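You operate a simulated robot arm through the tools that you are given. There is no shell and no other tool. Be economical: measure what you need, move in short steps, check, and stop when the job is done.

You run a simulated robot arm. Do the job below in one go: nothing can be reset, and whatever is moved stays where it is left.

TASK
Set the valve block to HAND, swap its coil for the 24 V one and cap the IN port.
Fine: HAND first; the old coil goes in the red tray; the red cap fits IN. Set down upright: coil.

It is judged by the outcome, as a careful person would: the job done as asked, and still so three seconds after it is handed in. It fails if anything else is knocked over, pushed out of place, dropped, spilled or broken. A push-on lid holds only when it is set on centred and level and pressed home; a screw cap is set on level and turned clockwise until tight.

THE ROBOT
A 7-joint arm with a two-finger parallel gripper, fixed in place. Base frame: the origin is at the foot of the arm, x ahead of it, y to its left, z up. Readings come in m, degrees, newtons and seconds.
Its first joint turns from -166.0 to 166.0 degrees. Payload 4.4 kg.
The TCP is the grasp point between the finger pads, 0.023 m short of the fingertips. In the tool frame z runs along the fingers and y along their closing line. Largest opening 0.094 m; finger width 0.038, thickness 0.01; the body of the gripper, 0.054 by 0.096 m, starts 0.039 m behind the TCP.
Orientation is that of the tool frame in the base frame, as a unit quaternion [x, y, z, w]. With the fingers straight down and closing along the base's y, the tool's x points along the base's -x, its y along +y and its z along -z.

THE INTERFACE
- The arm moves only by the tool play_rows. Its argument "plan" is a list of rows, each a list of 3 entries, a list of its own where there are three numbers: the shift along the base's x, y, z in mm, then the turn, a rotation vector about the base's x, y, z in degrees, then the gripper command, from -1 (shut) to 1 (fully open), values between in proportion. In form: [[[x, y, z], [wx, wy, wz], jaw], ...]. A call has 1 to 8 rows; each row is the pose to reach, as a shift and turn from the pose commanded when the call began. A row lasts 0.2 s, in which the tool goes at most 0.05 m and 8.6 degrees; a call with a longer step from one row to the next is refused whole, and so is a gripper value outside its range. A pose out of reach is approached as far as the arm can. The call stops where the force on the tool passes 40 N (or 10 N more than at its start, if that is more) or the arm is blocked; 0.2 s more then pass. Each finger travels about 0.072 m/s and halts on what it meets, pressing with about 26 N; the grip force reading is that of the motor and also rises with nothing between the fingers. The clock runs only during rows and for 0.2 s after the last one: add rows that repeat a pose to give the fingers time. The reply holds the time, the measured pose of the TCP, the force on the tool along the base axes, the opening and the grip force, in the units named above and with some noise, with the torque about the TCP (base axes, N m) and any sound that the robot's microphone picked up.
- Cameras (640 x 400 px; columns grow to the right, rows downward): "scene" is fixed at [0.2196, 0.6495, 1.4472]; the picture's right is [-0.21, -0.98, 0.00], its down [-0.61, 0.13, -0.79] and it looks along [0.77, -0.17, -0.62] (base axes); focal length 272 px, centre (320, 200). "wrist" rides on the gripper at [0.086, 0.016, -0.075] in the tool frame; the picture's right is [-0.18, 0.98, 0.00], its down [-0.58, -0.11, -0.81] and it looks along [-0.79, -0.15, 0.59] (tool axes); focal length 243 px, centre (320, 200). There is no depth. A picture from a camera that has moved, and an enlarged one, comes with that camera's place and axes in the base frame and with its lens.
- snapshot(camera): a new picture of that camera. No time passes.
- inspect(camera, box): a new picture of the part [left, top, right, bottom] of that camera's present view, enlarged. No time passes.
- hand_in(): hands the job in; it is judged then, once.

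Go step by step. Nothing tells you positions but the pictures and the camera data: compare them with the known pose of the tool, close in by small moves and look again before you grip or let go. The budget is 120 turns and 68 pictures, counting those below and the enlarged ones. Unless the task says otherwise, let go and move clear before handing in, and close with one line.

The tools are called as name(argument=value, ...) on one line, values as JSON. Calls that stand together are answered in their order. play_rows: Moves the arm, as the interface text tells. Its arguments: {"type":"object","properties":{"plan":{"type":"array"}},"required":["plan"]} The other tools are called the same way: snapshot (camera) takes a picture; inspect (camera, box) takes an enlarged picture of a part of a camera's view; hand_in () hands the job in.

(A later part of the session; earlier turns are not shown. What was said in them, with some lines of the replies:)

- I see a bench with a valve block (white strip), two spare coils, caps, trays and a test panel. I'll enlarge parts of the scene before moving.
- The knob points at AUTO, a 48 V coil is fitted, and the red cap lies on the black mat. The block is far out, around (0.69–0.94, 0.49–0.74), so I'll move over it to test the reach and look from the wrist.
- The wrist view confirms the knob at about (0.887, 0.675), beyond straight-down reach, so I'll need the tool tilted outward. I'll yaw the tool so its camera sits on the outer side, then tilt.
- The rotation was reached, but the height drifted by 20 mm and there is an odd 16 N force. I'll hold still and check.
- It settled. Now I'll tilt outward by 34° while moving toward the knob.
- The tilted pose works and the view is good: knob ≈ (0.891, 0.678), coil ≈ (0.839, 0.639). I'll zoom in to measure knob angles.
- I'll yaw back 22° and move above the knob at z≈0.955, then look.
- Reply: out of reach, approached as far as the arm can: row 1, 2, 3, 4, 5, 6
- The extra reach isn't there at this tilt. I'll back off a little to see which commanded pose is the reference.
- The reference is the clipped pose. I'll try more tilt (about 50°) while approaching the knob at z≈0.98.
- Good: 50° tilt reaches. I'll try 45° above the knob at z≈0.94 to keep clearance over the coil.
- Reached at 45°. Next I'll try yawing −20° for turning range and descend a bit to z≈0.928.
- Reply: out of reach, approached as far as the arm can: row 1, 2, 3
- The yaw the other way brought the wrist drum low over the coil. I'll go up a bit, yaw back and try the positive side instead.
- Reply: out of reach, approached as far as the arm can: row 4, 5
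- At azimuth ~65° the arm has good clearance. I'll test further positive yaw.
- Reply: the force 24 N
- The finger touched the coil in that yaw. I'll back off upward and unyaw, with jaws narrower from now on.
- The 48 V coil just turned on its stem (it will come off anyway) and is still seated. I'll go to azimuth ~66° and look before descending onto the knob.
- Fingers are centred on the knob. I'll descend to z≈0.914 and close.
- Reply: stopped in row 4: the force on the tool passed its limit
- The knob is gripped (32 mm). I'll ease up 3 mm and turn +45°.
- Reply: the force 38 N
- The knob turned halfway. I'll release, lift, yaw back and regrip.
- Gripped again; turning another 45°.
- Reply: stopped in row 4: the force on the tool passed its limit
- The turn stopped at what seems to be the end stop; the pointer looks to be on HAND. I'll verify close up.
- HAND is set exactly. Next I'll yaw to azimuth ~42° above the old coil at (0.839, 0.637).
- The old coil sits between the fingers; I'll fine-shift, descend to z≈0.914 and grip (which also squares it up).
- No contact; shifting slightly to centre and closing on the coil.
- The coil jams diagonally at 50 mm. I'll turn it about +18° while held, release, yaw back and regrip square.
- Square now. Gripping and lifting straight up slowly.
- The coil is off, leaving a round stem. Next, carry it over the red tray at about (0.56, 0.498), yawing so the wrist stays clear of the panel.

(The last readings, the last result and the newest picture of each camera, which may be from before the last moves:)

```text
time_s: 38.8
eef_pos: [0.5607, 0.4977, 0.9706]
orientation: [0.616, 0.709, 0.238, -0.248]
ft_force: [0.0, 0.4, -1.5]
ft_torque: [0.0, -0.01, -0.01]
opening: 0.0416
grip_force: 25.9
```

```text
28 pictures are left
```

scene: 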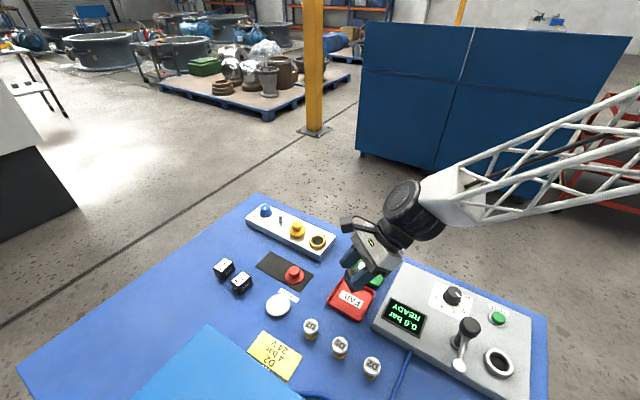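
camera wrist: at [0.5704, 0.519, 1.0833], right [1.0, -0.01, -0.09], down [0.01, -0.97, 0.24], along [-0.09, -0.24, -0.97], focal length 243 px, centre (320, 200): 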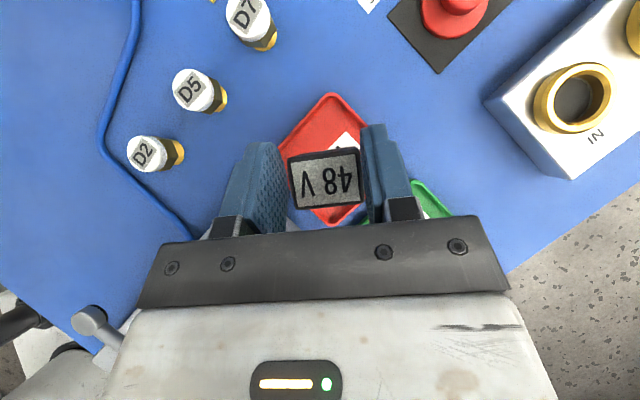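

Centred over the red tray. Descending to just above its floor.

play_rows(plan=[[[1, 1, -30], [0, 0, 0], -1], [[1, 1, -55], [0, 0, 0], -1], [[1, 1, -72], [0, 0, 0], -1], [[1, 1, -78], [0, 0, 0], -1], [[1, 1, -78], [0, 0, 0], -1]])

inspect(camera="scene", box=[310, 240, 420, 330])

```text
time_s: 39.6
eef_pos: [0.5634, 0.5026, 0.9058]
orientation: [0.615, 0.708, 0.242, -0.248]
ft_force: [-0.7, -0.4, 1.3]
ft_torque: [0.03, -0.02, -0.01]
opening: 0.0419
grip_force: 25.4
stopped in row 4: the force on the tool passed its limit (the readings are from after the stop); the commanded pose is now the measured one
```

```text
4.44 times, centred on (365, 285) of scene
camera zoom: at [0.2196, 0.6495, 1.4472], right [-0.21, -0.98, 0.0], down [-0.61, 0.13, -0.79], along [0.77, -0.17, -0.62], focal length 1208 px, centre (120, -178)
```

zoom: 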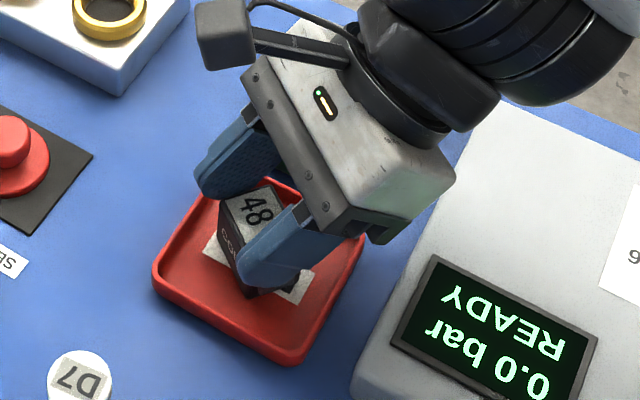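

Something stopped the descent at z≈0.906, earlier than expected. Checking from the wrist.

snapshot(camera="wrist")

```text
26 pictures are left
camera wrist: at [0.5718, 0.5214, 1.0187], right [1.0, -0.01, -0.08], down [0.01, -0.97, 0.23], along [-0.08, -0.23, -0.97], focal length 243 px, centre (320, 200)
```

wrist: 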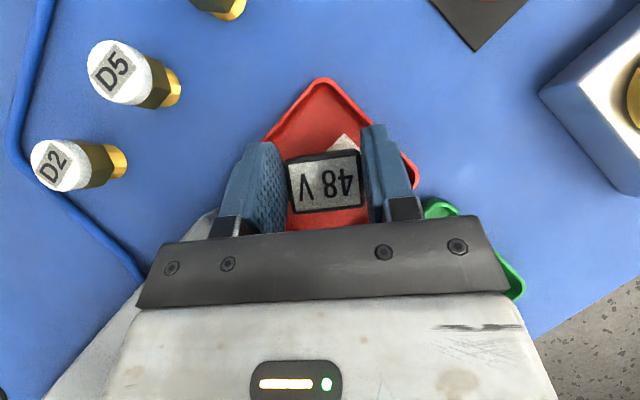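

I re-derived the block height (top ≈0.872), so the coil base is ~0.039 below the TCP and it likely just touched the tray floor. I'll lower again gently in small steps.

play_rows(plan=[[[-1, -3, -4], [0, 0, 0], -1], [[-1, -3, -7], [0, 0, 0], -1], [[-1, -3, -9], [0, 0, 0], -1], [[-1, -3, -10.5], [0, 0, 0], -1], [[-1, -3, -11.5], [0, 0, 0], -1], [[-1, -3, -11.5], [0, 0, 0], -1]])

inspect(camera="scene", box=[310, 250, 390, 320])

```text
time_s: 41.0
eef_pos: [0.5611, 0.4985, 0.8927]
orientation: [0.615, 0.708, 0.242, -0.249]
ft_force: [2.3, 1.6, 20.1]
ft_torque: [-0.02, 0.3, -0.01]
opening: 0.0421
grip_force: 25.7
```

```text
5.71 times, centred on (350, 285) of scene
camera zoom: at [0.2196, 0.6495, 1.4472], right [-0.21, -0.98, 0.0], down [-0.61, 0.13, -0.79], along [0.77, -0.17, -0.62], focal length 1554 px, centre (149, -286)
```

zoom: 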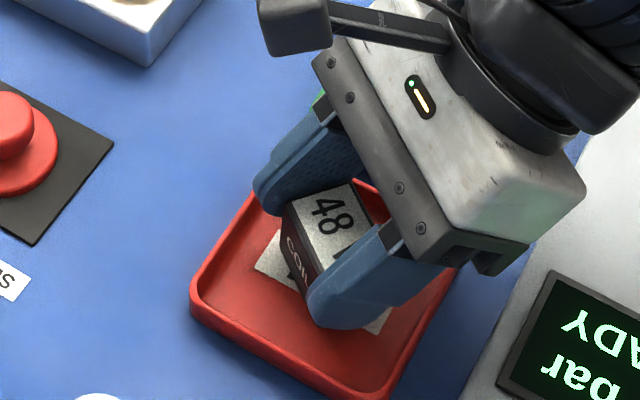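

The coil is on the tray floor. Releasing and lifting.

play_rows(plan=[[[0, 0, 1], [0, 0, 0], -1], [[0, 0, 1], [0, 0, 0], -0.05], [[0, 0, 1], [0, 0, 0], 0.15], [[0, 0, 1], [0, 0, 0], 0.15], [[0, 0, 15], [0, 0, 0], 0.15], [[0, 0, 45], [0, 0, 0], 0.15], [[0, 0, 90], [0, 0, 0], 0.2]])

inspect(camera="scene", box=[310, 250, 390, 320])

```text
time_s: 42.6
eef_pos: [0.5624, 0.5003, 0.9831]
orientation: [0.615, 0.708, 0.241, -0.249]
ft_force: [-1.4, -0.6, -0.8]
ft_torque: [0.01, 0.0, -0.02]
opening: 0.0564
grip_force: 0.1
```

```text
5.71 times, centred on (350, 285) of scene
camera zoom: at [0.2196, 0.6495, 1.4472], right [-0.21, -0.98, 0.0], down [-0.61, 0.13, -0.79], along [0.77, -0.17, -0.62], focal length 1554 px, centre (149, -286)
```

zoom: 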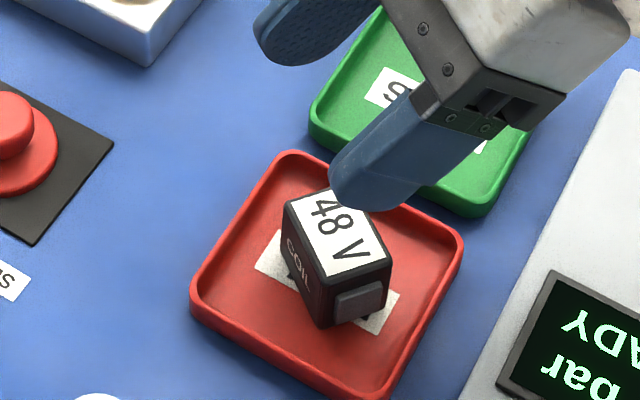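

The old coil stands upright in the red tray. Now I'll go over the 24 V coil at ≈(0.706, 0.793), yawing to ~135° so the gripper stays clear of the 12 V coil.

play_rows(plan=[[[18, 37, 5], [0, 0, 5], 0.2], [[36, 73, 10], [0, 0, 10], 0.2], [[54, 110, 15], [0, 0, 15], 0.2], [[72, 147, 15], [0, 0, 20], 0.2], [[90, 183, 15], [0, 0, 25], 0.2], [[108, 220, 15], [0, 0, 30], 0.2], [[126, 257, 15], [0, 0, 35], 0.2], [[144, 293, 15], [0, 0, 40], 0.2]])

snapshot(camera="wrist")

```text
time_s: 44.4
eef_pos: [0.7052, 0.7918, 1.0009]
orientation: [0.335, 0.876, 0.143, -0.316]
ft_force: [-0.1, 0.0, 0.2]
ft_torque: [-0.02, -0.02, -0.02]
opening: 0.0562
grip_force: 0.0
```

```text
23 pictures are left
camera wrist: at [0.6996, 0.8127, 1.1139], right [0.77, 0.63, -0.08], down [0.63, -0.74, 0.23], along [0.09, -0.23, -0.97], focal length 243 px, centre (320, 200)
```

wrist: 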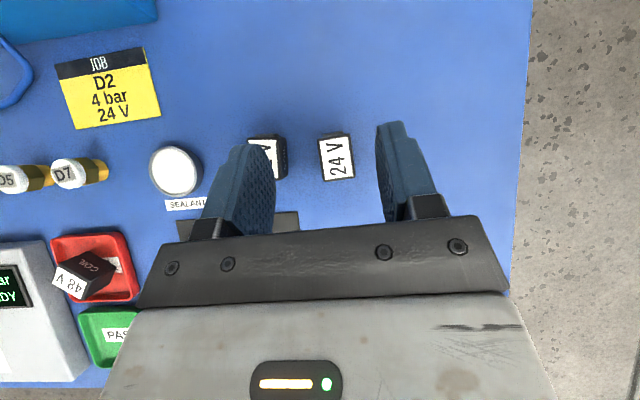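

The 24 V coil is at ≈(0.708, 0.800). Shifting, squaring by +2.5° and descending to z≈0.925 for a check.

play_rows(plan=[[[3, 9, -25], [0, 0, 2.5], 0.15], [[3, 9, -50], [0, 0, 2.5], 0.15], [[3, 9, -75], [0, 0, 2.5], 0.15], [[3, 9, -75], [0, 0, 2.5], 0.15]])

snapshot(camera="wrist")

inspect(camera="scene", box=[180, 220, 280, 310])

```text
time_s: 45.4
eef_pos: [0.7078, 0.7994, 0.925]
orientation: [0.317, 0.883, 0.136, -0.32]
ft_force: [-0.3, 0.0, 0.6]
ft_torque: [0.02, 0.03, 0.01]
opening: 0.0539
grip_force: 0.0
```

```text
22 pictures are left
camera wrist: at [0.7019, 0.8214, 1.0382], right [0.74, 0.66, -0.08], down [0.66, -0.71, 0.23], along [0.09, -0.23, -0.97], focal length 243 px, centre (320, 200)
```

wrist: 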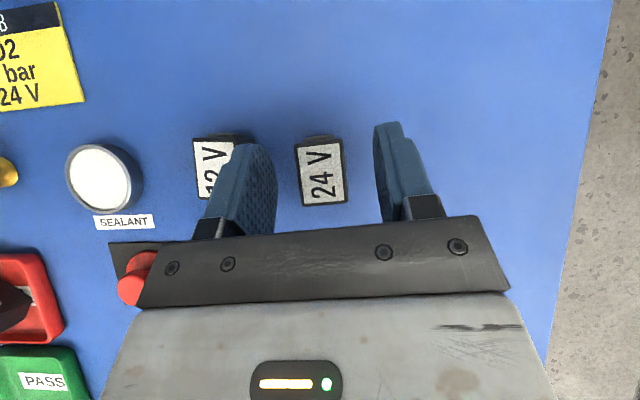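

```text
4.44 times, centred on (230, 265) of scene
camera zoom: at [0.2196, 0.6495, 1.4472], right [-0.21, -0.98, 0.0], down [-0.61, 0.13, -0.79], along [0.77, -0.17, -0.62], focal length 1208 px, centre (720, -89)
```

zoom: 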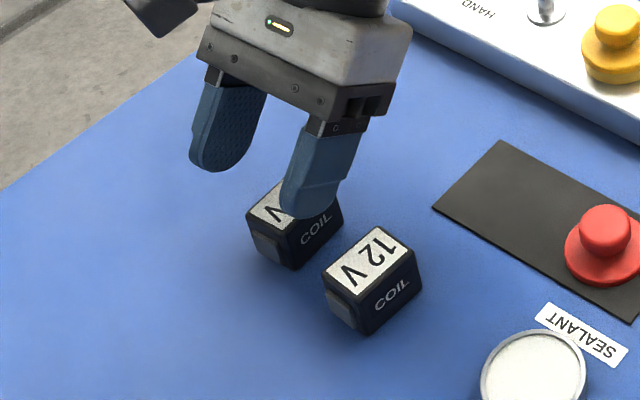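

Fingers straddle the 24 V coil, clear of the 12 V one. Small shift, descend to z≈0.892 and grip.

play_rows(plan=[[[-3, -2, -10], [0, 0, 0], 0.15], [[-3, -2, -22], [0, 0, 0], 0.15], [[-3, -2, -33], [0, 0, 0], 0.15], [[-3, -2, -33], [0, 0, 0], -0.15], [[-3, -2, -33], [0, 0, 0], -0.4], [[-3, -2, -33], [0, 0, 0], -1], [[-3, -2, -33], [0, 0, 0], -1]])

snapshot(camera="wrist")

```text
time_s: 47.0
eef_pos: [0.7052, 0.798, 0.8914]
orientation: [0.317, 0.883, 0.136, -0.319]
ft_force: [-0.6, 0.3, 1.6]
ft_torque: [0.0, 0.01, -0.01]
opening: 0.0317
grip_force: 26.3
```

```text
20 pictures are left
camera wrist: at [0.6991, 0.8194, 1.0044], right [0.74, 0.66, -0.08], down [0.66, -0.71, 0.23], along [0.09, -0.23, -0.97], focal length 243 px, centre (320, 200)
```

wrist: 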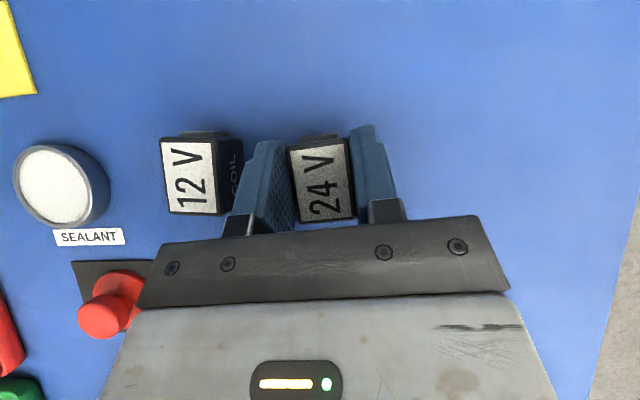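

Gripped squarely. Lift and carry to above the stem at (0.8416, 0.6365), squaring with the block.

play_rows(plan=[[[0, 0, 20], [0, 0, 0], -1], [[0, 0, 60], [0, 0, 0], -1], [[0, 0, 100], [0, 0, 0], -1], [[34, -40, 105], [0, 0, -2], -1], [[68, -80, 105], [0, 0, -4], -1], [[102, -120, 105], [0, 0, -6], -1], [[125, -150, 105], [0, 0, -8.5], -1], [[138, -163, 100], [0, 0, -8.5], -1]])

snapshot(camera="wrist")

inspect(camera="scene", box=[220, 160, 340, 250])

```text
refused: row 4 steps farther than a row can; nothing moved
```

```text
19 pictures are left
camera wrist: at [0.6991, 0.8194, 1.0044], right [0.74, 0.66, -0.08], down [0.66, -0.71, 0.23], along [0.09, -0.23, -0.97], focal length 243 px, centre (320, 200)
```

wrist: 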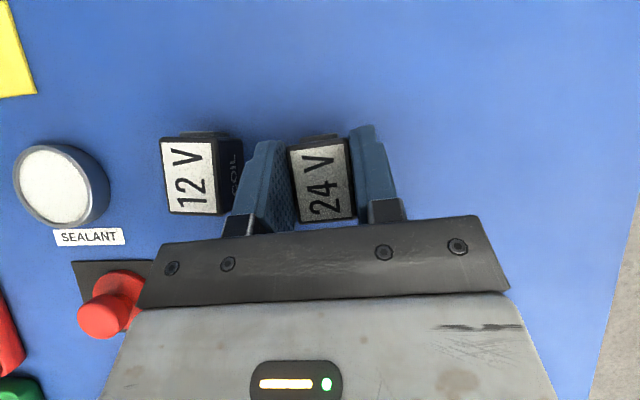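

```text
4.44 times, centred on (280, 205) of scene
camera zoom: at [0.2196, 0.6495, 1.4472], right [-0.21, -0.98, 0.0], down [-0.61, 0.13, -0.79], along [0.77, -0.17, -0.62], focal length 1208 px, centre (498, 178)
```

zoom: 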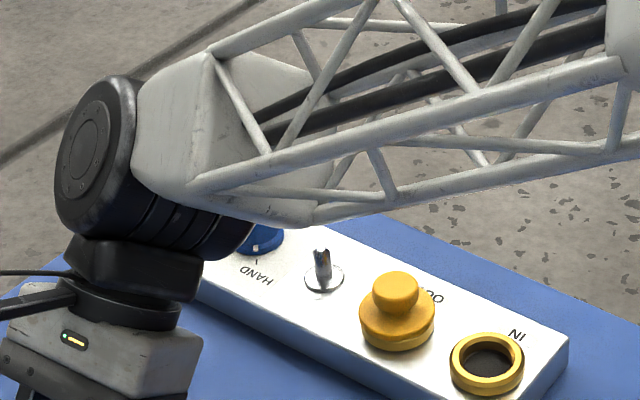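

A step was too long; I'll split it (lift first, then carry).

play_rows(plan=[[[0, 0, 20], [0, 0, 0], -1], [[0, 0, 60], [0, 0, 0], -1], [[0, 0, 100], [0, 0, 0], -1], [[27, -32, 105], [0, 0, -2], -1], [[54, -64, 105], [0, 0, -4], -1], [[81, -96, 105], [0, 0, -6], -1], [[108, -128, 105], [0, 0, -8.5], -1], [[138, -163, 100], [0, 0, -8.5], -1]])

inspect(camera="scene", box=[220, 160, 340, 250])

snapshot(camera="wrist")

```text
time_s: 48.8
eef_pos: [0.8452, 0.6379, 0.9904]
orientation: [0.38, 0.857, 0.159, -0.308]
ft_force: [0.6, 0.8, -1.4]
ft_torque: [-0.01, 0.02, 0.02]
opening: 0.0317
grip_force: 25.7
```

```text
4.44 times, centred on (280, 205) of scene
camera zoom: at [0.2196, 0.6495, 1.4472], right [-0.21, -0.98, 0.0], down [-0.61, 0.13, -0.79], along [0.77, -0.17, -0.62], focal length 1208 px, centre (498, 178)
```

zoom: 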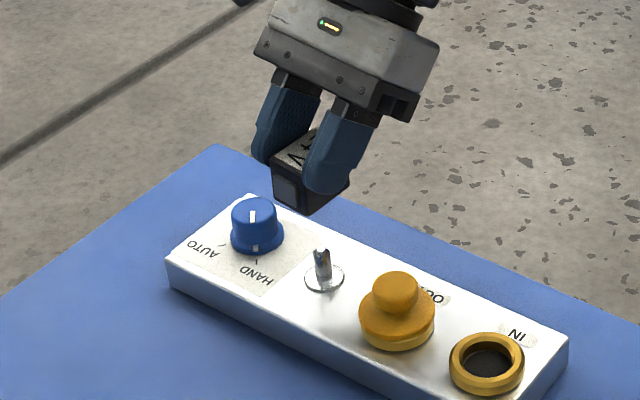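

```text
16 pictures are left
camera wrist: at [0.8419, 0.6591, 1.1029], right [0.83, 0.55, -0.08], down [0.55, -0.8, 0.23], along [0.06, -0.24, -0.97], focal length 243 px, centre (320, 200)
```

wrist: 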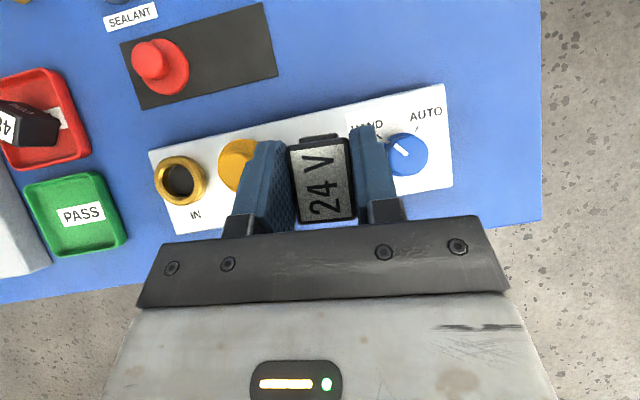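

I'll correct the yaw by +5° to match the block, lower to z≈0.955 and hold for an accurate position reading.

play_rows(plan=[[[0, 0, -10], [0, 0, 2.5], -1], [[0, 0, -22], [0, 0, 5], -1], [[0, 0, -32], [0, 0, 5], -1], [[0, 0, -32], [0, 0, 5], -1], [[0, 0, -32], [0, 0, 5], -1], [[0, 0, -32], [0, 0, 5], -1]])

inspect(camera="scene", box=[250, 190, 310, 235])

```text
time_s: 50.2
eef_pos: [0.8451, 0.6372, 0.956]
orientation: [0.343, 0.873, 0.146, -0.315]
ft_force: [0.6, 0.0, -1.5]
ft_torque: [0.04, 0.01, 0.02]
opening: 0.0317
grip_force: 26.4
```

```text
8.89 times, centred on (280, 212) of scene
camera zoom: at [0.2196, 0.6495, 1.4472], right [-0.21, -0.98, 0.0], down [-0.61, 0.13, -0.79], along [0.77, -0.17, -0.62], focal length 2417 px, centre (676, 89)
```

zoom: 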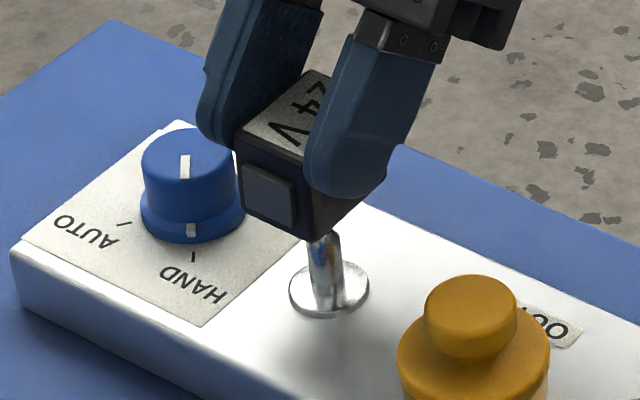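

The coil hangs just above the stem; both estimates say shift about (−2.3, −1.8) mm. Then lower gently.

play_rows(plan=[[[-2.3, -1.8, 0], [0, 0, 0], -1], [[-2.3, -1.8, -4], [0, 0, 0], -1], [[-2.3, -1.8, -8], [0, 0, 0], -1], [[-2.3, -1.8, -12], [0, 0, 0], -1], [[-2.3, -1.8, -16], [0, 0, 0], -1], [[-2.3, -1.8, -20], [0, 0, 0], -1], [[-2.3, -1.8, -20], [0, 0, 0], -1]])

inspect(camera="scene", box=[250, 190, 310, 235])

```text
time_s: 51.8
eef_pos: [0.8417, 0.6349, 0.9381]
orientation: [0.343, 0.873, 0.146, -0.314]
ft_force: [-2.3, 1.7, -2.1]
ft_torque: [0.08, 0.08, -0.02]
opening: 0.0314
grip_force: 25.7
```

```text
8.89 times, centred on (280, 212) of scene
camera zoom: at [0.2196, 0.6495, 1.4472], right [-0.21, -0.98, 0.0], down [-0.61, 0.13, -0.79], along [0.77, -0.17, -0.62], focal length 2417 px, centre (676, 89)
```

zoom: 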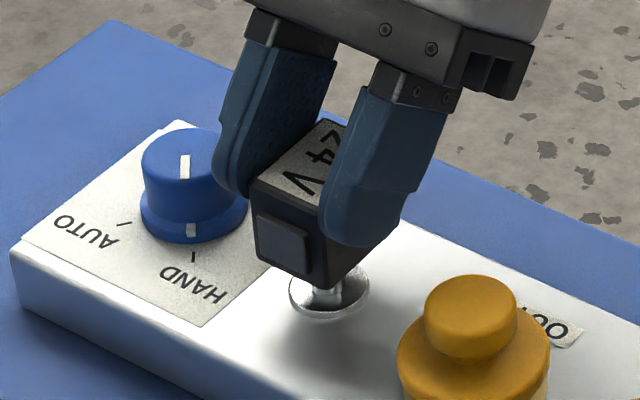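

Low forces and the coil is threading onto the stem. Continuing down.

play_rows(plan=[[[0, 0, -4], [0, 0, 0], -1], [[0, 0, -8], [0, 0, 0], -1], [[0, 0, -12], [0, 0, 0], -1], [[0, 0, -16], [0, 0, 0], -1], [[0, 0, -19], [0, 0, 0], -1], [[0, 0, -22], [0, 0, 0], -1], [[0, 0, -24], [0, 0, 0], -1], [[0, 0, -24], [0, 0, 0], -1]])

inspect(camera="scene", box=[250, 190, 310, 235])

```text
time_s: 53.6
eef_pos: [0.8422, 0.6335, 0.9143]
orientation: [0.343, 0.873, 0.145, -0.315]
ft_force: [6.9, 0.9, 20.5]
ft_torque: [-0.12, -0.12, 0.02]
opening: 0.0319
grip_force: 25.8
```

```text
8.89 times, centred on (280, 212) of scene
camera zoom: at [0.2196, 0.6495, 1.4472], right [-0.21, -0.98, 0.0], down [-0.61, 0.13, -0.79], along [0.77, -0.17, -0.62], focal length 2417 px, centre (676, 89)
```

zoom: 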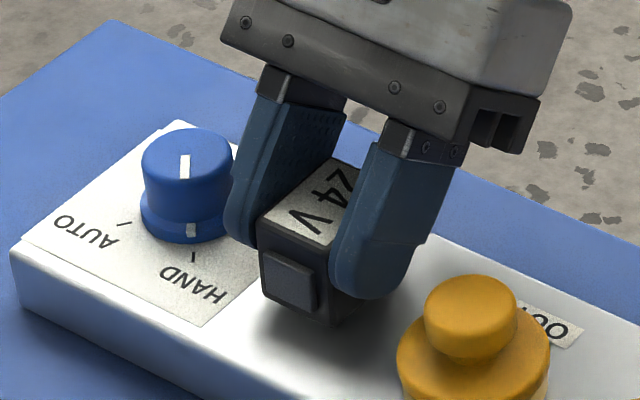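

Seated on the block with 20 N. Releasing with a small opening and lifting straight up.

play_rows(plan=[[[0, 0, 1], [0, 0, 0], -0.5], [[0, 0, 1], [0, 0, 0], -0.1], [[0, 0, 1], [0, 0, 0], -0.1], [[0, 0, 15], [0, 0, 0], -0.1], [[0, 0, 40], [0, 0, 0], -0.1], [[0, 0, 80], [0, 0, 0], 0]])

inspect(camera="scene", box=[230, 190, 350, 290])

```text
time_s: 55.0
eef_pos: [0.8428, 0.6338, 0.9933]
orientation: [0.344, 0.873, 0.145, -0.315]
ft_force: [0.3, 0.6, -1.7]
ft_torque: [0.04, 0.01, 0.03]
opening: 0.0469
grip_force: 0.0
```

```text
4.00 times, centred on (290, 240) of scene
camera zoom: at [0.2196, 0.6495, 1.4472], right [-0.21, -0.98, 0.0], down [-0.61, 0.13, -0.79], along [0.77, -0.17, -0.62], focal length 1088 px, centre (440, 40)
```

zoom: 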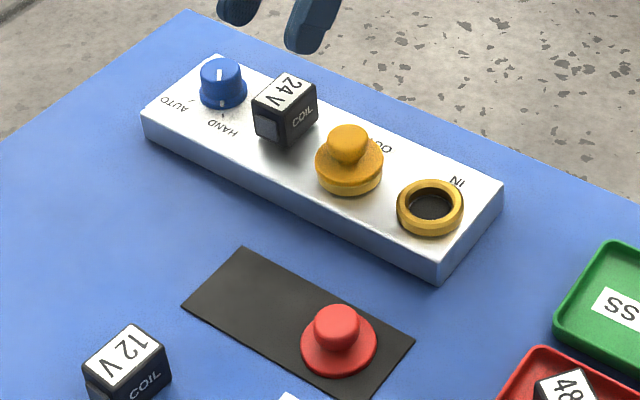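

The 24 V coil is mounted upright, aligned like the old one. Now for the red cap at ≈(0.652, 0.620): I'll bring the tool vertical and move above it.

play_rows(plan=[[[-38, -3, 10], [-5.8, -5.6, 0], 0.2], [[-76, -6, 10], [-11.5, -11.1, 0], 0.2], [[-114, -9, 10], [-17.3, -16.7, 0], 0.2], [[-152, -12, 10], [-23, -22.2, 0], 0.2], [[-190, -14, 10], [-28.8, -27.8, 0], 0.2], [[-190, -14, 0], [-28.8, -27.8, 0], 0.2], [[-190, -14, 0], [-28.8, -27.8, 0], 0.2]])

snapshot(camera="wrist")

```text
time_s: 56.6
eef_pos: [0.6524, 0.6193, 0.9967]
orientation: [0.366, 0.931, 0.003, -0.004]
ft_force: [-0.6, -0.4, -0.1]
ft_torque: [-0.01, 0.04, 0.0]
opening: 0.0565
grip_force: 0.1
```

```text
11 pictures are left
camera wrist: at [0.6002, 0.6909, 1.0713], right [0.8, 0.6, 0.0], down [0.36, -0.48, 0.8], along [0.48, -0.64, -0.6], focal length 243 px, centre (320, 200)
```

wrist: 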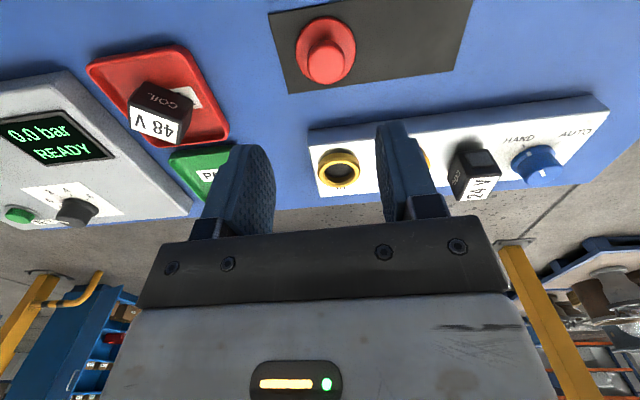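

Cap handle is laterally centred; I'll descend part-way with a slight shift and look again.

play_rows(plan=[[[-1, 3, -25], [0, 0, 0], 0.0], [[-1, 3, -50], [0, 0, 0], 0.0], [[-1, 3, -72], [0, 0, 0], 0.0], [[-1, 3, -72], [0, 0, 0], 0.0]])

snapshot(camera="wrist")

inspect(camera="scene", box=[260, 240, 340, 290])

```text
time_s: 57.6
eef_pos: [0.6522, 0.6242, 0.9227]
orientation: [0.366, 0.931, 0.003, -0.004]
ft_force: [-0.8, -0.5, -0.6]
ft_torque: [-0.02, 0.01, 0.0]
opening: 0.047
grip_force: 0.1
```

```text
10 pictures are left
camera wrist: at [0.599, 0.6951, 0.9968], right [0.8, 0.6, 0.0], down [0.36, -0.48, 0.8], along [0.48, -0.64, -0.6], focal length 243 px, centre (320, 200)
```

wrist: 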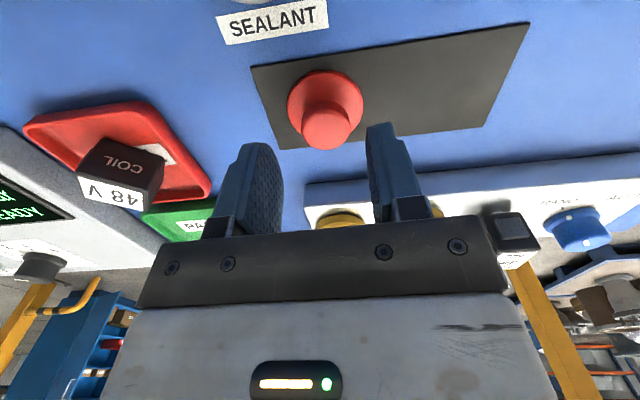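

```text
8.00 times, centred on (300, 265) of scene
camera zoom: at [0.2196, 0.6495, 1.4472], right [-0.21, -0.98, 0.0], down [-0.61, 0.13, -0.79], along [0.77, -0.17, -0.62], focal length 2175 px, centre (480, -320)
```

zoom: 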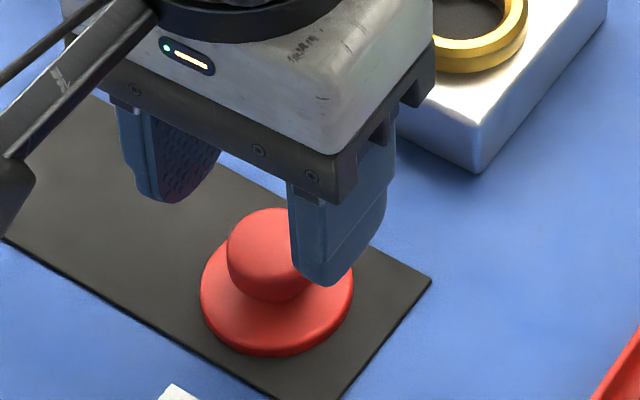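

The handle is within ~3 mm of the tool axis. Adjust, descend to z≈0.891 and grip the handle.

play_rows(plan=[[[1.5, -2.5, -10], [0, 0, 0], 0.0], [[1.5, -2.5, -20], [0, 0, 0], 0.0], [[1.5, -2.5, -27], [0, 0, 0], 0.0], [[1.5, -2.5, -32], [0, 0, 0], 0.0], [[1.5, -2.5, -32], [0, 0, 0], -0.4], [[1.5, -2.5, -32], [0, 0, 0], -0.8], [[1.5, -2.5, -32], [0, 0, 0], -1], [[1.5, -2.5, -32], [0, 0, 0], -1]])

snapshot(camera="wrist")

```text
time_s: 59.4
eef_pos: [0.6525, 0.6219, 0.8905]
orientation: [0.365, 0.931, 0.002, -0.003]
ft_force: [1.1, -0.5, -0.8]
ft_torque: [-0.01, -0.02, -0.01]
opening: 0.0262
grip_force: 25.7
```

```text
8 pictures are left
camera wrist: at [0.5995, 0.6919, 0.9654], right [0.8, 0.6, 0.0], down [0.36, -0.48, 0.8], along [0.48, -0.64, -0.6], focal length 243 px, centre (320, 200)
```

wrist: 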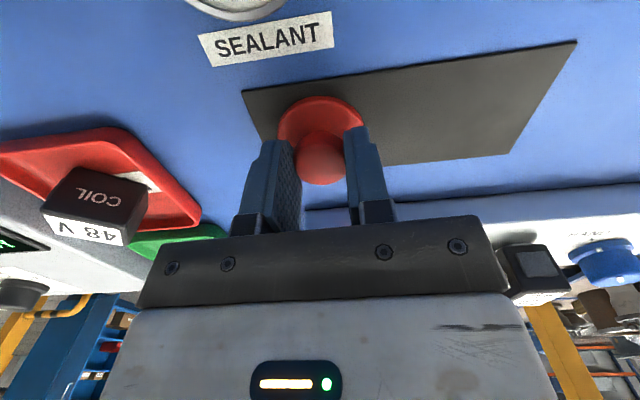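

Handle gripped (26 mm). Lifting and carrying the cap to above IN at ≈(0.734, 0.545).

play_rows(plan=[[[0, 0, 10], [0, 0, 0], -1], [[0, 0, 40], [0, 0, 0], -1], [[0, 0, 75], [0, 0, 0], -1], [[27, -26, 75], [0, 0, 0], -1], [[54, -52, 75], [0, 0, 0], -1], [[81, -78, 75], [0, 0, 0], -1], [[81, -78, 65], [0, 0, 0], -1], [[81, -78, 65], [0, 0, 0], -1]])

inspect(camera="scene", box=[285, 210, 345, 255])

snapshot(camera="wrist")

```text
time_s: 61.2
eef_pos: [0.734, 0.5431, 0.9549]
orientation: [0.366, 0.931, 0.003, -0.004]
ft_force: [-1.0, 0.8, -0.9]
ft_torque: [-0.01, -0.01, 0.03]
opening: 0.026
grip_force: 26.0
```

```text
8.89 times, centred on (315, 232) of scene
camera zoom: at [0.2196, 0.6495, 1.4472], right [-0.21, -0.98, 0.0], down [-0.61, 0.13, -0.79], along [0.77, -0.17, -0.62], focal length 2417 px, centre (364, -89)
```

zoom: 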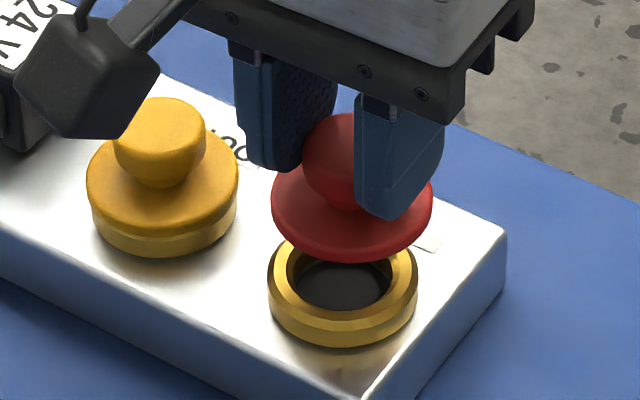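

```text
6 pictures are left
camera wrist: at [0.6808, 0.6142, 1.031], right [0.8, 0.59, 0.0], down [0.36, -0.48, 0.8], along [0.48, -0.64, -0.6], focal length 243 px, centre (320, 200)
```

wrist: 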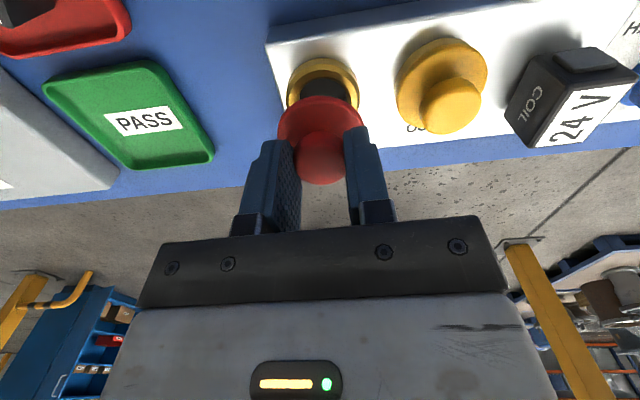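

The ring is plain, so this is a push-on cap. Both views suggest the cap is ~4 mm too far along (0.6, −0.8); correcting and lowering to just above the ring.

play_rows(plan=[[[-2.7, 3.6, 0], [0, 0, 0], -1], [[-2.7, 3.6, -8], [0, 0, 0], -1], [[-2.7, 3.6, -16], [0, 0, 0], -1], [[-2.7, 3.6, -22], [0, 0, 0], -1], [[-2.7, 3.6, -22], [0, 0, 0], -1]])

inspect(camera="scene", box=[285, 210, 345, 255])

```text
time_s: 62.4
eef_pos: [0.7315, 0.5477, 0.9339]
orientation: [0.366, 0.931, 0.003, -0.004]
ft_force: [-0.8, -0.1, 0.1]
ft_torque: [-0.02, 0.03, 0.0]
opening: 0.026
grip_force: 26.0
```

```text
8.89 times, centred on (315, 232) of scene
camera zoom: at [0.2196, 0.6495, 1.4472], right [-0.21, -0.98, 0.0], down [-0.61, 0.13, -0.79], along [0.77, -0.17, -0.62], focal length 2417 px, centre (364, -89)
```

zoom: 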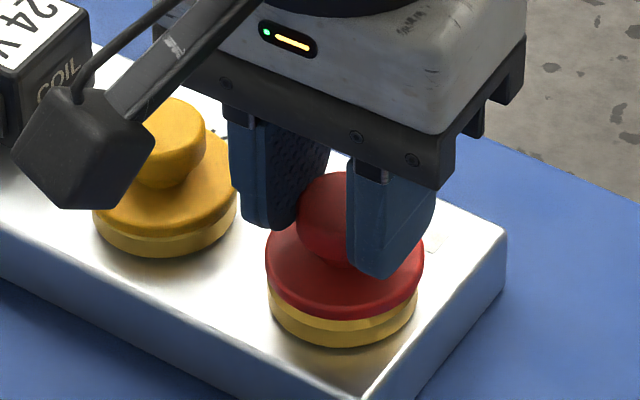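

In the scene view the cap is centred sideways on the ring. One wrist look from the other side to confirm the remaining direction.

inspect(camera="wrist", box=[240, 50, 400, 190])

```text
2.86 times, centred on (320, 120) of wrist
camera zoom: at [0.6781, 0.6171, 1.0094], right [0.8, 0.6, 0.0], down [0.36, -0.48, 0.8], along [0.48, -0.64, -0.6], focal length 693 px, centre (320, 429)
```

zoom: 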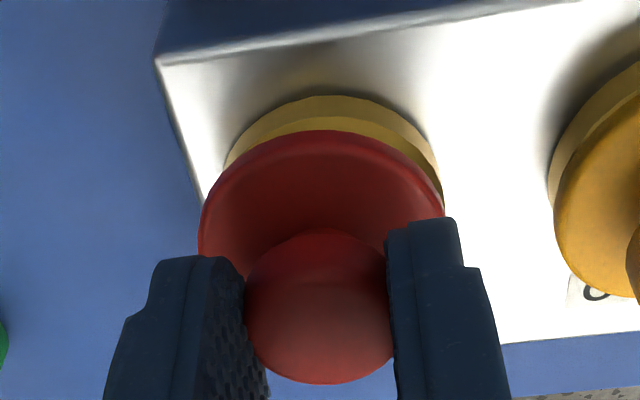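

The wrist view shows the ring ~2.6 mm to the right; combined with the scene view this means a +3.3 mm shift in x. Applying it and lowering toward contact.

play_rows(plan=[[[3.3, 0, 0], [0, 0, 0], -1], [[3.3, 0, -3], [0, 0, 0], -1], [[3.3, 0, -6], [0, 0, 0], -1], [[3.3, 0, -8], [0, 0, 0], -1], [[3.3, 0, -8], [0, 0, 0], -1]])

inspect(camera="scene", box=[285, 210, 345, 255])

```text
time_s: 63.6
eef_pos: [0.7338, 0.5479, 0.9273]
orientation: [0.366, 0.931, 0.004, -0.003]
ft_force: [-14.8, -3.7, 26.7]
ft_torque: [-0.37, 0.39, -0.05]
opening: 0.0258
grip_force: 26.5
heard: snap
```

```text
8.89 times, centred on (315, 232) of scene
camera zoom: at [0.2196, 0.6495, 1.4472], right [-0.21, -0.98, 0.0], down [-0.61, 0.13, -0.79], along [0.77, -0.17, -0.62], focal length 2417 px, centre (364, -89)
```

zoom: 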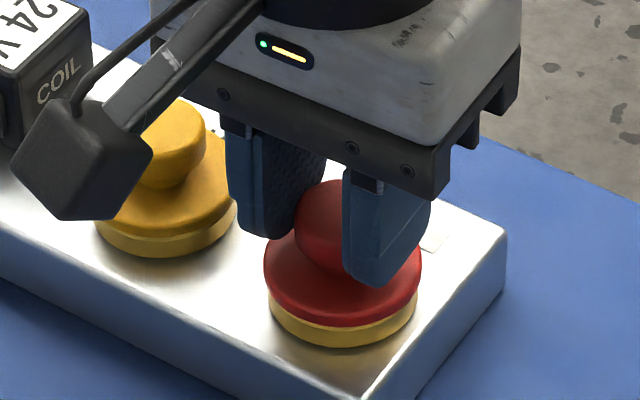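

A snap was heard and the exposed ring now matches the OUT cap. I'll ease the side force, give one more light press, then release and lift.

play_rows(plan=[[[-1.5, 0, 0], [0, 0, 0], -1], [[-1.5, 0, -1.2], [0, 0, 0], -1], [[-1.5, 0, -1.2], [0, 0, 0], -1], [[-1.5, 0, 0], [0, 0, 0], -1], [[-1.5, 0, 0.5], [0, 0, 0], -0.3], [[-1.5, 0, 0.5], [0, 0, 0], -0.1], [[-1.5, 0, 0.5], [0, 0, 0], -0.1]])

play_rows(plan=[[[0, 0, 15], [0, 0, 0], -0.1], [[0, 0, 50], [0, 0, 0], -0.1], [[0, 0, 95], [0, 0, 0], 0], [[-40, -30, 95], [0, 0, 0], 0], [[-80, -60, 95], [0, 0, 0], 0], [[-120, -90, 100], [0, 0, 0], 0]])

inspect(camera="scene", box=[240, 195, 350, 260])

```text
time_s: 65.2
eef_pos: [0.7321, 0.546, 0.9263]
orientation: [0.366, 0.931, 0.002, -0.005]
ft_force: [0.6, 0.2, -0.5]
ft_torque: [-0.01, 0.02, 0.03]
opening: 0.0421
grip_force: 0.1
```

```text
refused: row 6 steps farther than a row can; nothing moved
```

```text
5.82 times, centred on (295, 228) of scene
camera zoom: at [0.2196, 0.6495, 1.4472], right [-0.21, -0.98, 0.0], down [-0.61, 0.13, -0.79], along [0.77, -0.17, -0.62], focal length 1582 px, centre (466, 40)
```

zoom: 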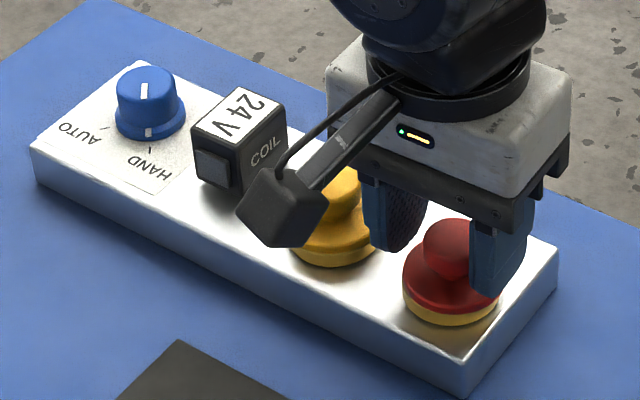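

Released; the cap sits flush. Now lifting clear with shorter steps.

play_rows(plan=[[[0, 0, 12], [0, 0, 0], -0.1], [[0, 0, 45], [0, 0, 0], -0.1], [[0, 0, 85], [0, 0, 0], 0], [[0, 0, 125], [0, 0, 0], 0], [[-35, -26, 130], [0, 0, 0], 0], [[-70, -52, 130], [0, 0, 0], 0], [[-105, -78, 130], [0, 0, 0], 0]])

snapshot(camera="scene")

inspect(camera="scene", box=[240, 195, 350, 260])

```text
time_s: 66.8
eef_pos: [0.6248, 0.4674, 1.0522]
orientation: [0.366, 0.931, 0.002, -0.005]
ft_force: [-0.4, -0.2, -0.7]
ft_torque: [0.0, 0.02, -0.01]
opening: 0.047
grip_force: 0.1
```

```text
1 pictures are left
```

scene: 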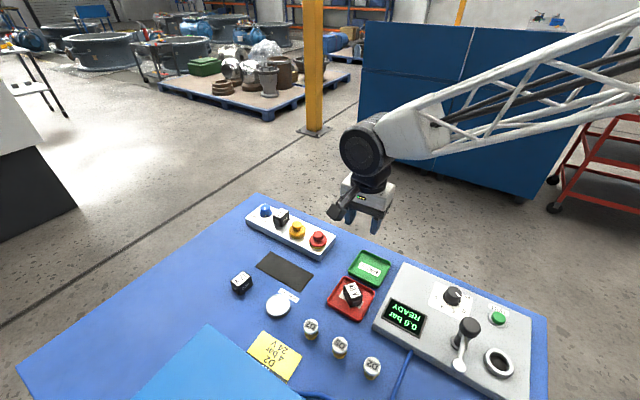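

```text
5.82 times, centred on (295, 228) of scene
camera zoom: at [0.2196, 0.6495, 1.4472], right [-0.21, -0.98, 0.0], down [-0.61, 0.13, -0.79], along [0.77, -0.17, -0.62], focal length 1582 px, centre (466, 40)
```

zoom: 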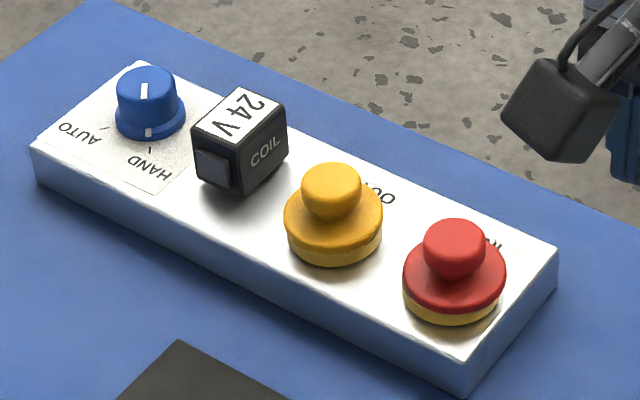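

All looks right; as a precaution I'll press once on top of the cap with closed fingers to make sure it is home and level.

play_rows(plan=[[[36, 26, 0], [0, 0, 0], -1], [[72, 53, 0], [0, 0, 0], -1], [[108, 79, 0], [0, 0, 0], -1], [[108, 79, -40], [0, 0, 0], -1], [[108, 79, -75], [0, 0, 0], -1], [[108, 79, -98], [0, 0, 0], -1], [[108, 79, -103], [0, 0, 0], -1]])

play_rows(plan=[[[0, 0, -3], [0, 0, 0], -1], [[0, 0, -5.5], [0, 0, 0], -1], [[0, 0, -8], [0, 0, 0], -1], [[0, 0, -10], [0, 0, 0], -1], [[0, 0, -11.5], [0, 0, 0], -1]])

```text
time_s: 68.4
eef_pos: [0.737, 0.5476, 0.9539]
orientation: [0.366, 0.931, 0.003, -0.004]
ft_force: [-0.2, 0.0, 0.5]
ft_torque: [0.01, -0.01, 0.03]
opening: 0.0001
grip_force: 26.0
```

```text
time_s: 69.6
eef_pos: [0.7347, 0.5459, 0.9409]
orientation: [0.366, 0.931, 0.002, -0.003]
ft_force: [1.2, -0.8, 0.4]
ft_torque: [0.02, 0.01, 0.04]
opening: 0.0002
grip_force: 26.0
```

No contact yet; continuing gently.

play_rows(plan=[[[-2, 0, -1.5], [0, 0, 0], -1], [[-2, 0, -3], [0, 0, 0], -1], [[-2, 0, -4.5], [0, 0, 0], -1], [[-2, 0, -5.5], [0, 0, 0], -1], [[-2, 0, -6.5], [0, 0, 0], -1]])

```text
time_s: 70.8
eef_pos: [0.7339, 0.5461, 0.9384]
orientation: [0.365, 0.931, 0.005, -0.002]
ft_force: [0.2, -6.7, 39.0]
ft_torque: [-0.37, -0.27, -0.05]
opening: 0.0
grip_force: 25.9
```

The cap is solid under 39 N with no further travel, so it is home. Lifting clear and checking one last time.

play_rows(plan=[[[0, 0, 10], [0, 0, 0], -1], [[0, 0, 50], [0, 0, 0], -1], [[0, 0, 95], [0, 0, 0], -1], [[-35, -26, 115], [0, 0, 0], -1], [[-70, -52, 115], [0, 0, 0], -1], [[-105, -78, 115], [0, 0, 0], -1]])

inspect(camera="scene", box=[240, 195, 370, 310])

```text
time_s: 72.2
eef_pos: [0.6274, 0.4722, 1.0507]
orientation: [0.365, 0.931, 0.002, -0.004]
ft_force: [-0.9, 0.7, -1.1]
ft_torque: [0.02, -0.01, 0.0]
opening: 0.0
grip_force: 26.2
```

```text
refused: no pictures are left
```

The arm is clear, and the knob, coil and cap were all confirmed in the last pictures. Handing in.

hand_in()

```text
The job is handed in.
```

The valve block is set to HAND, the 24 V coil is fitted, the old 48 V coil stands upright in the red tray, and the red cap is snapped onto IN. I had no pictures left after the final press on the cap, so that last state rests on the force reading (39 N, no further travel).
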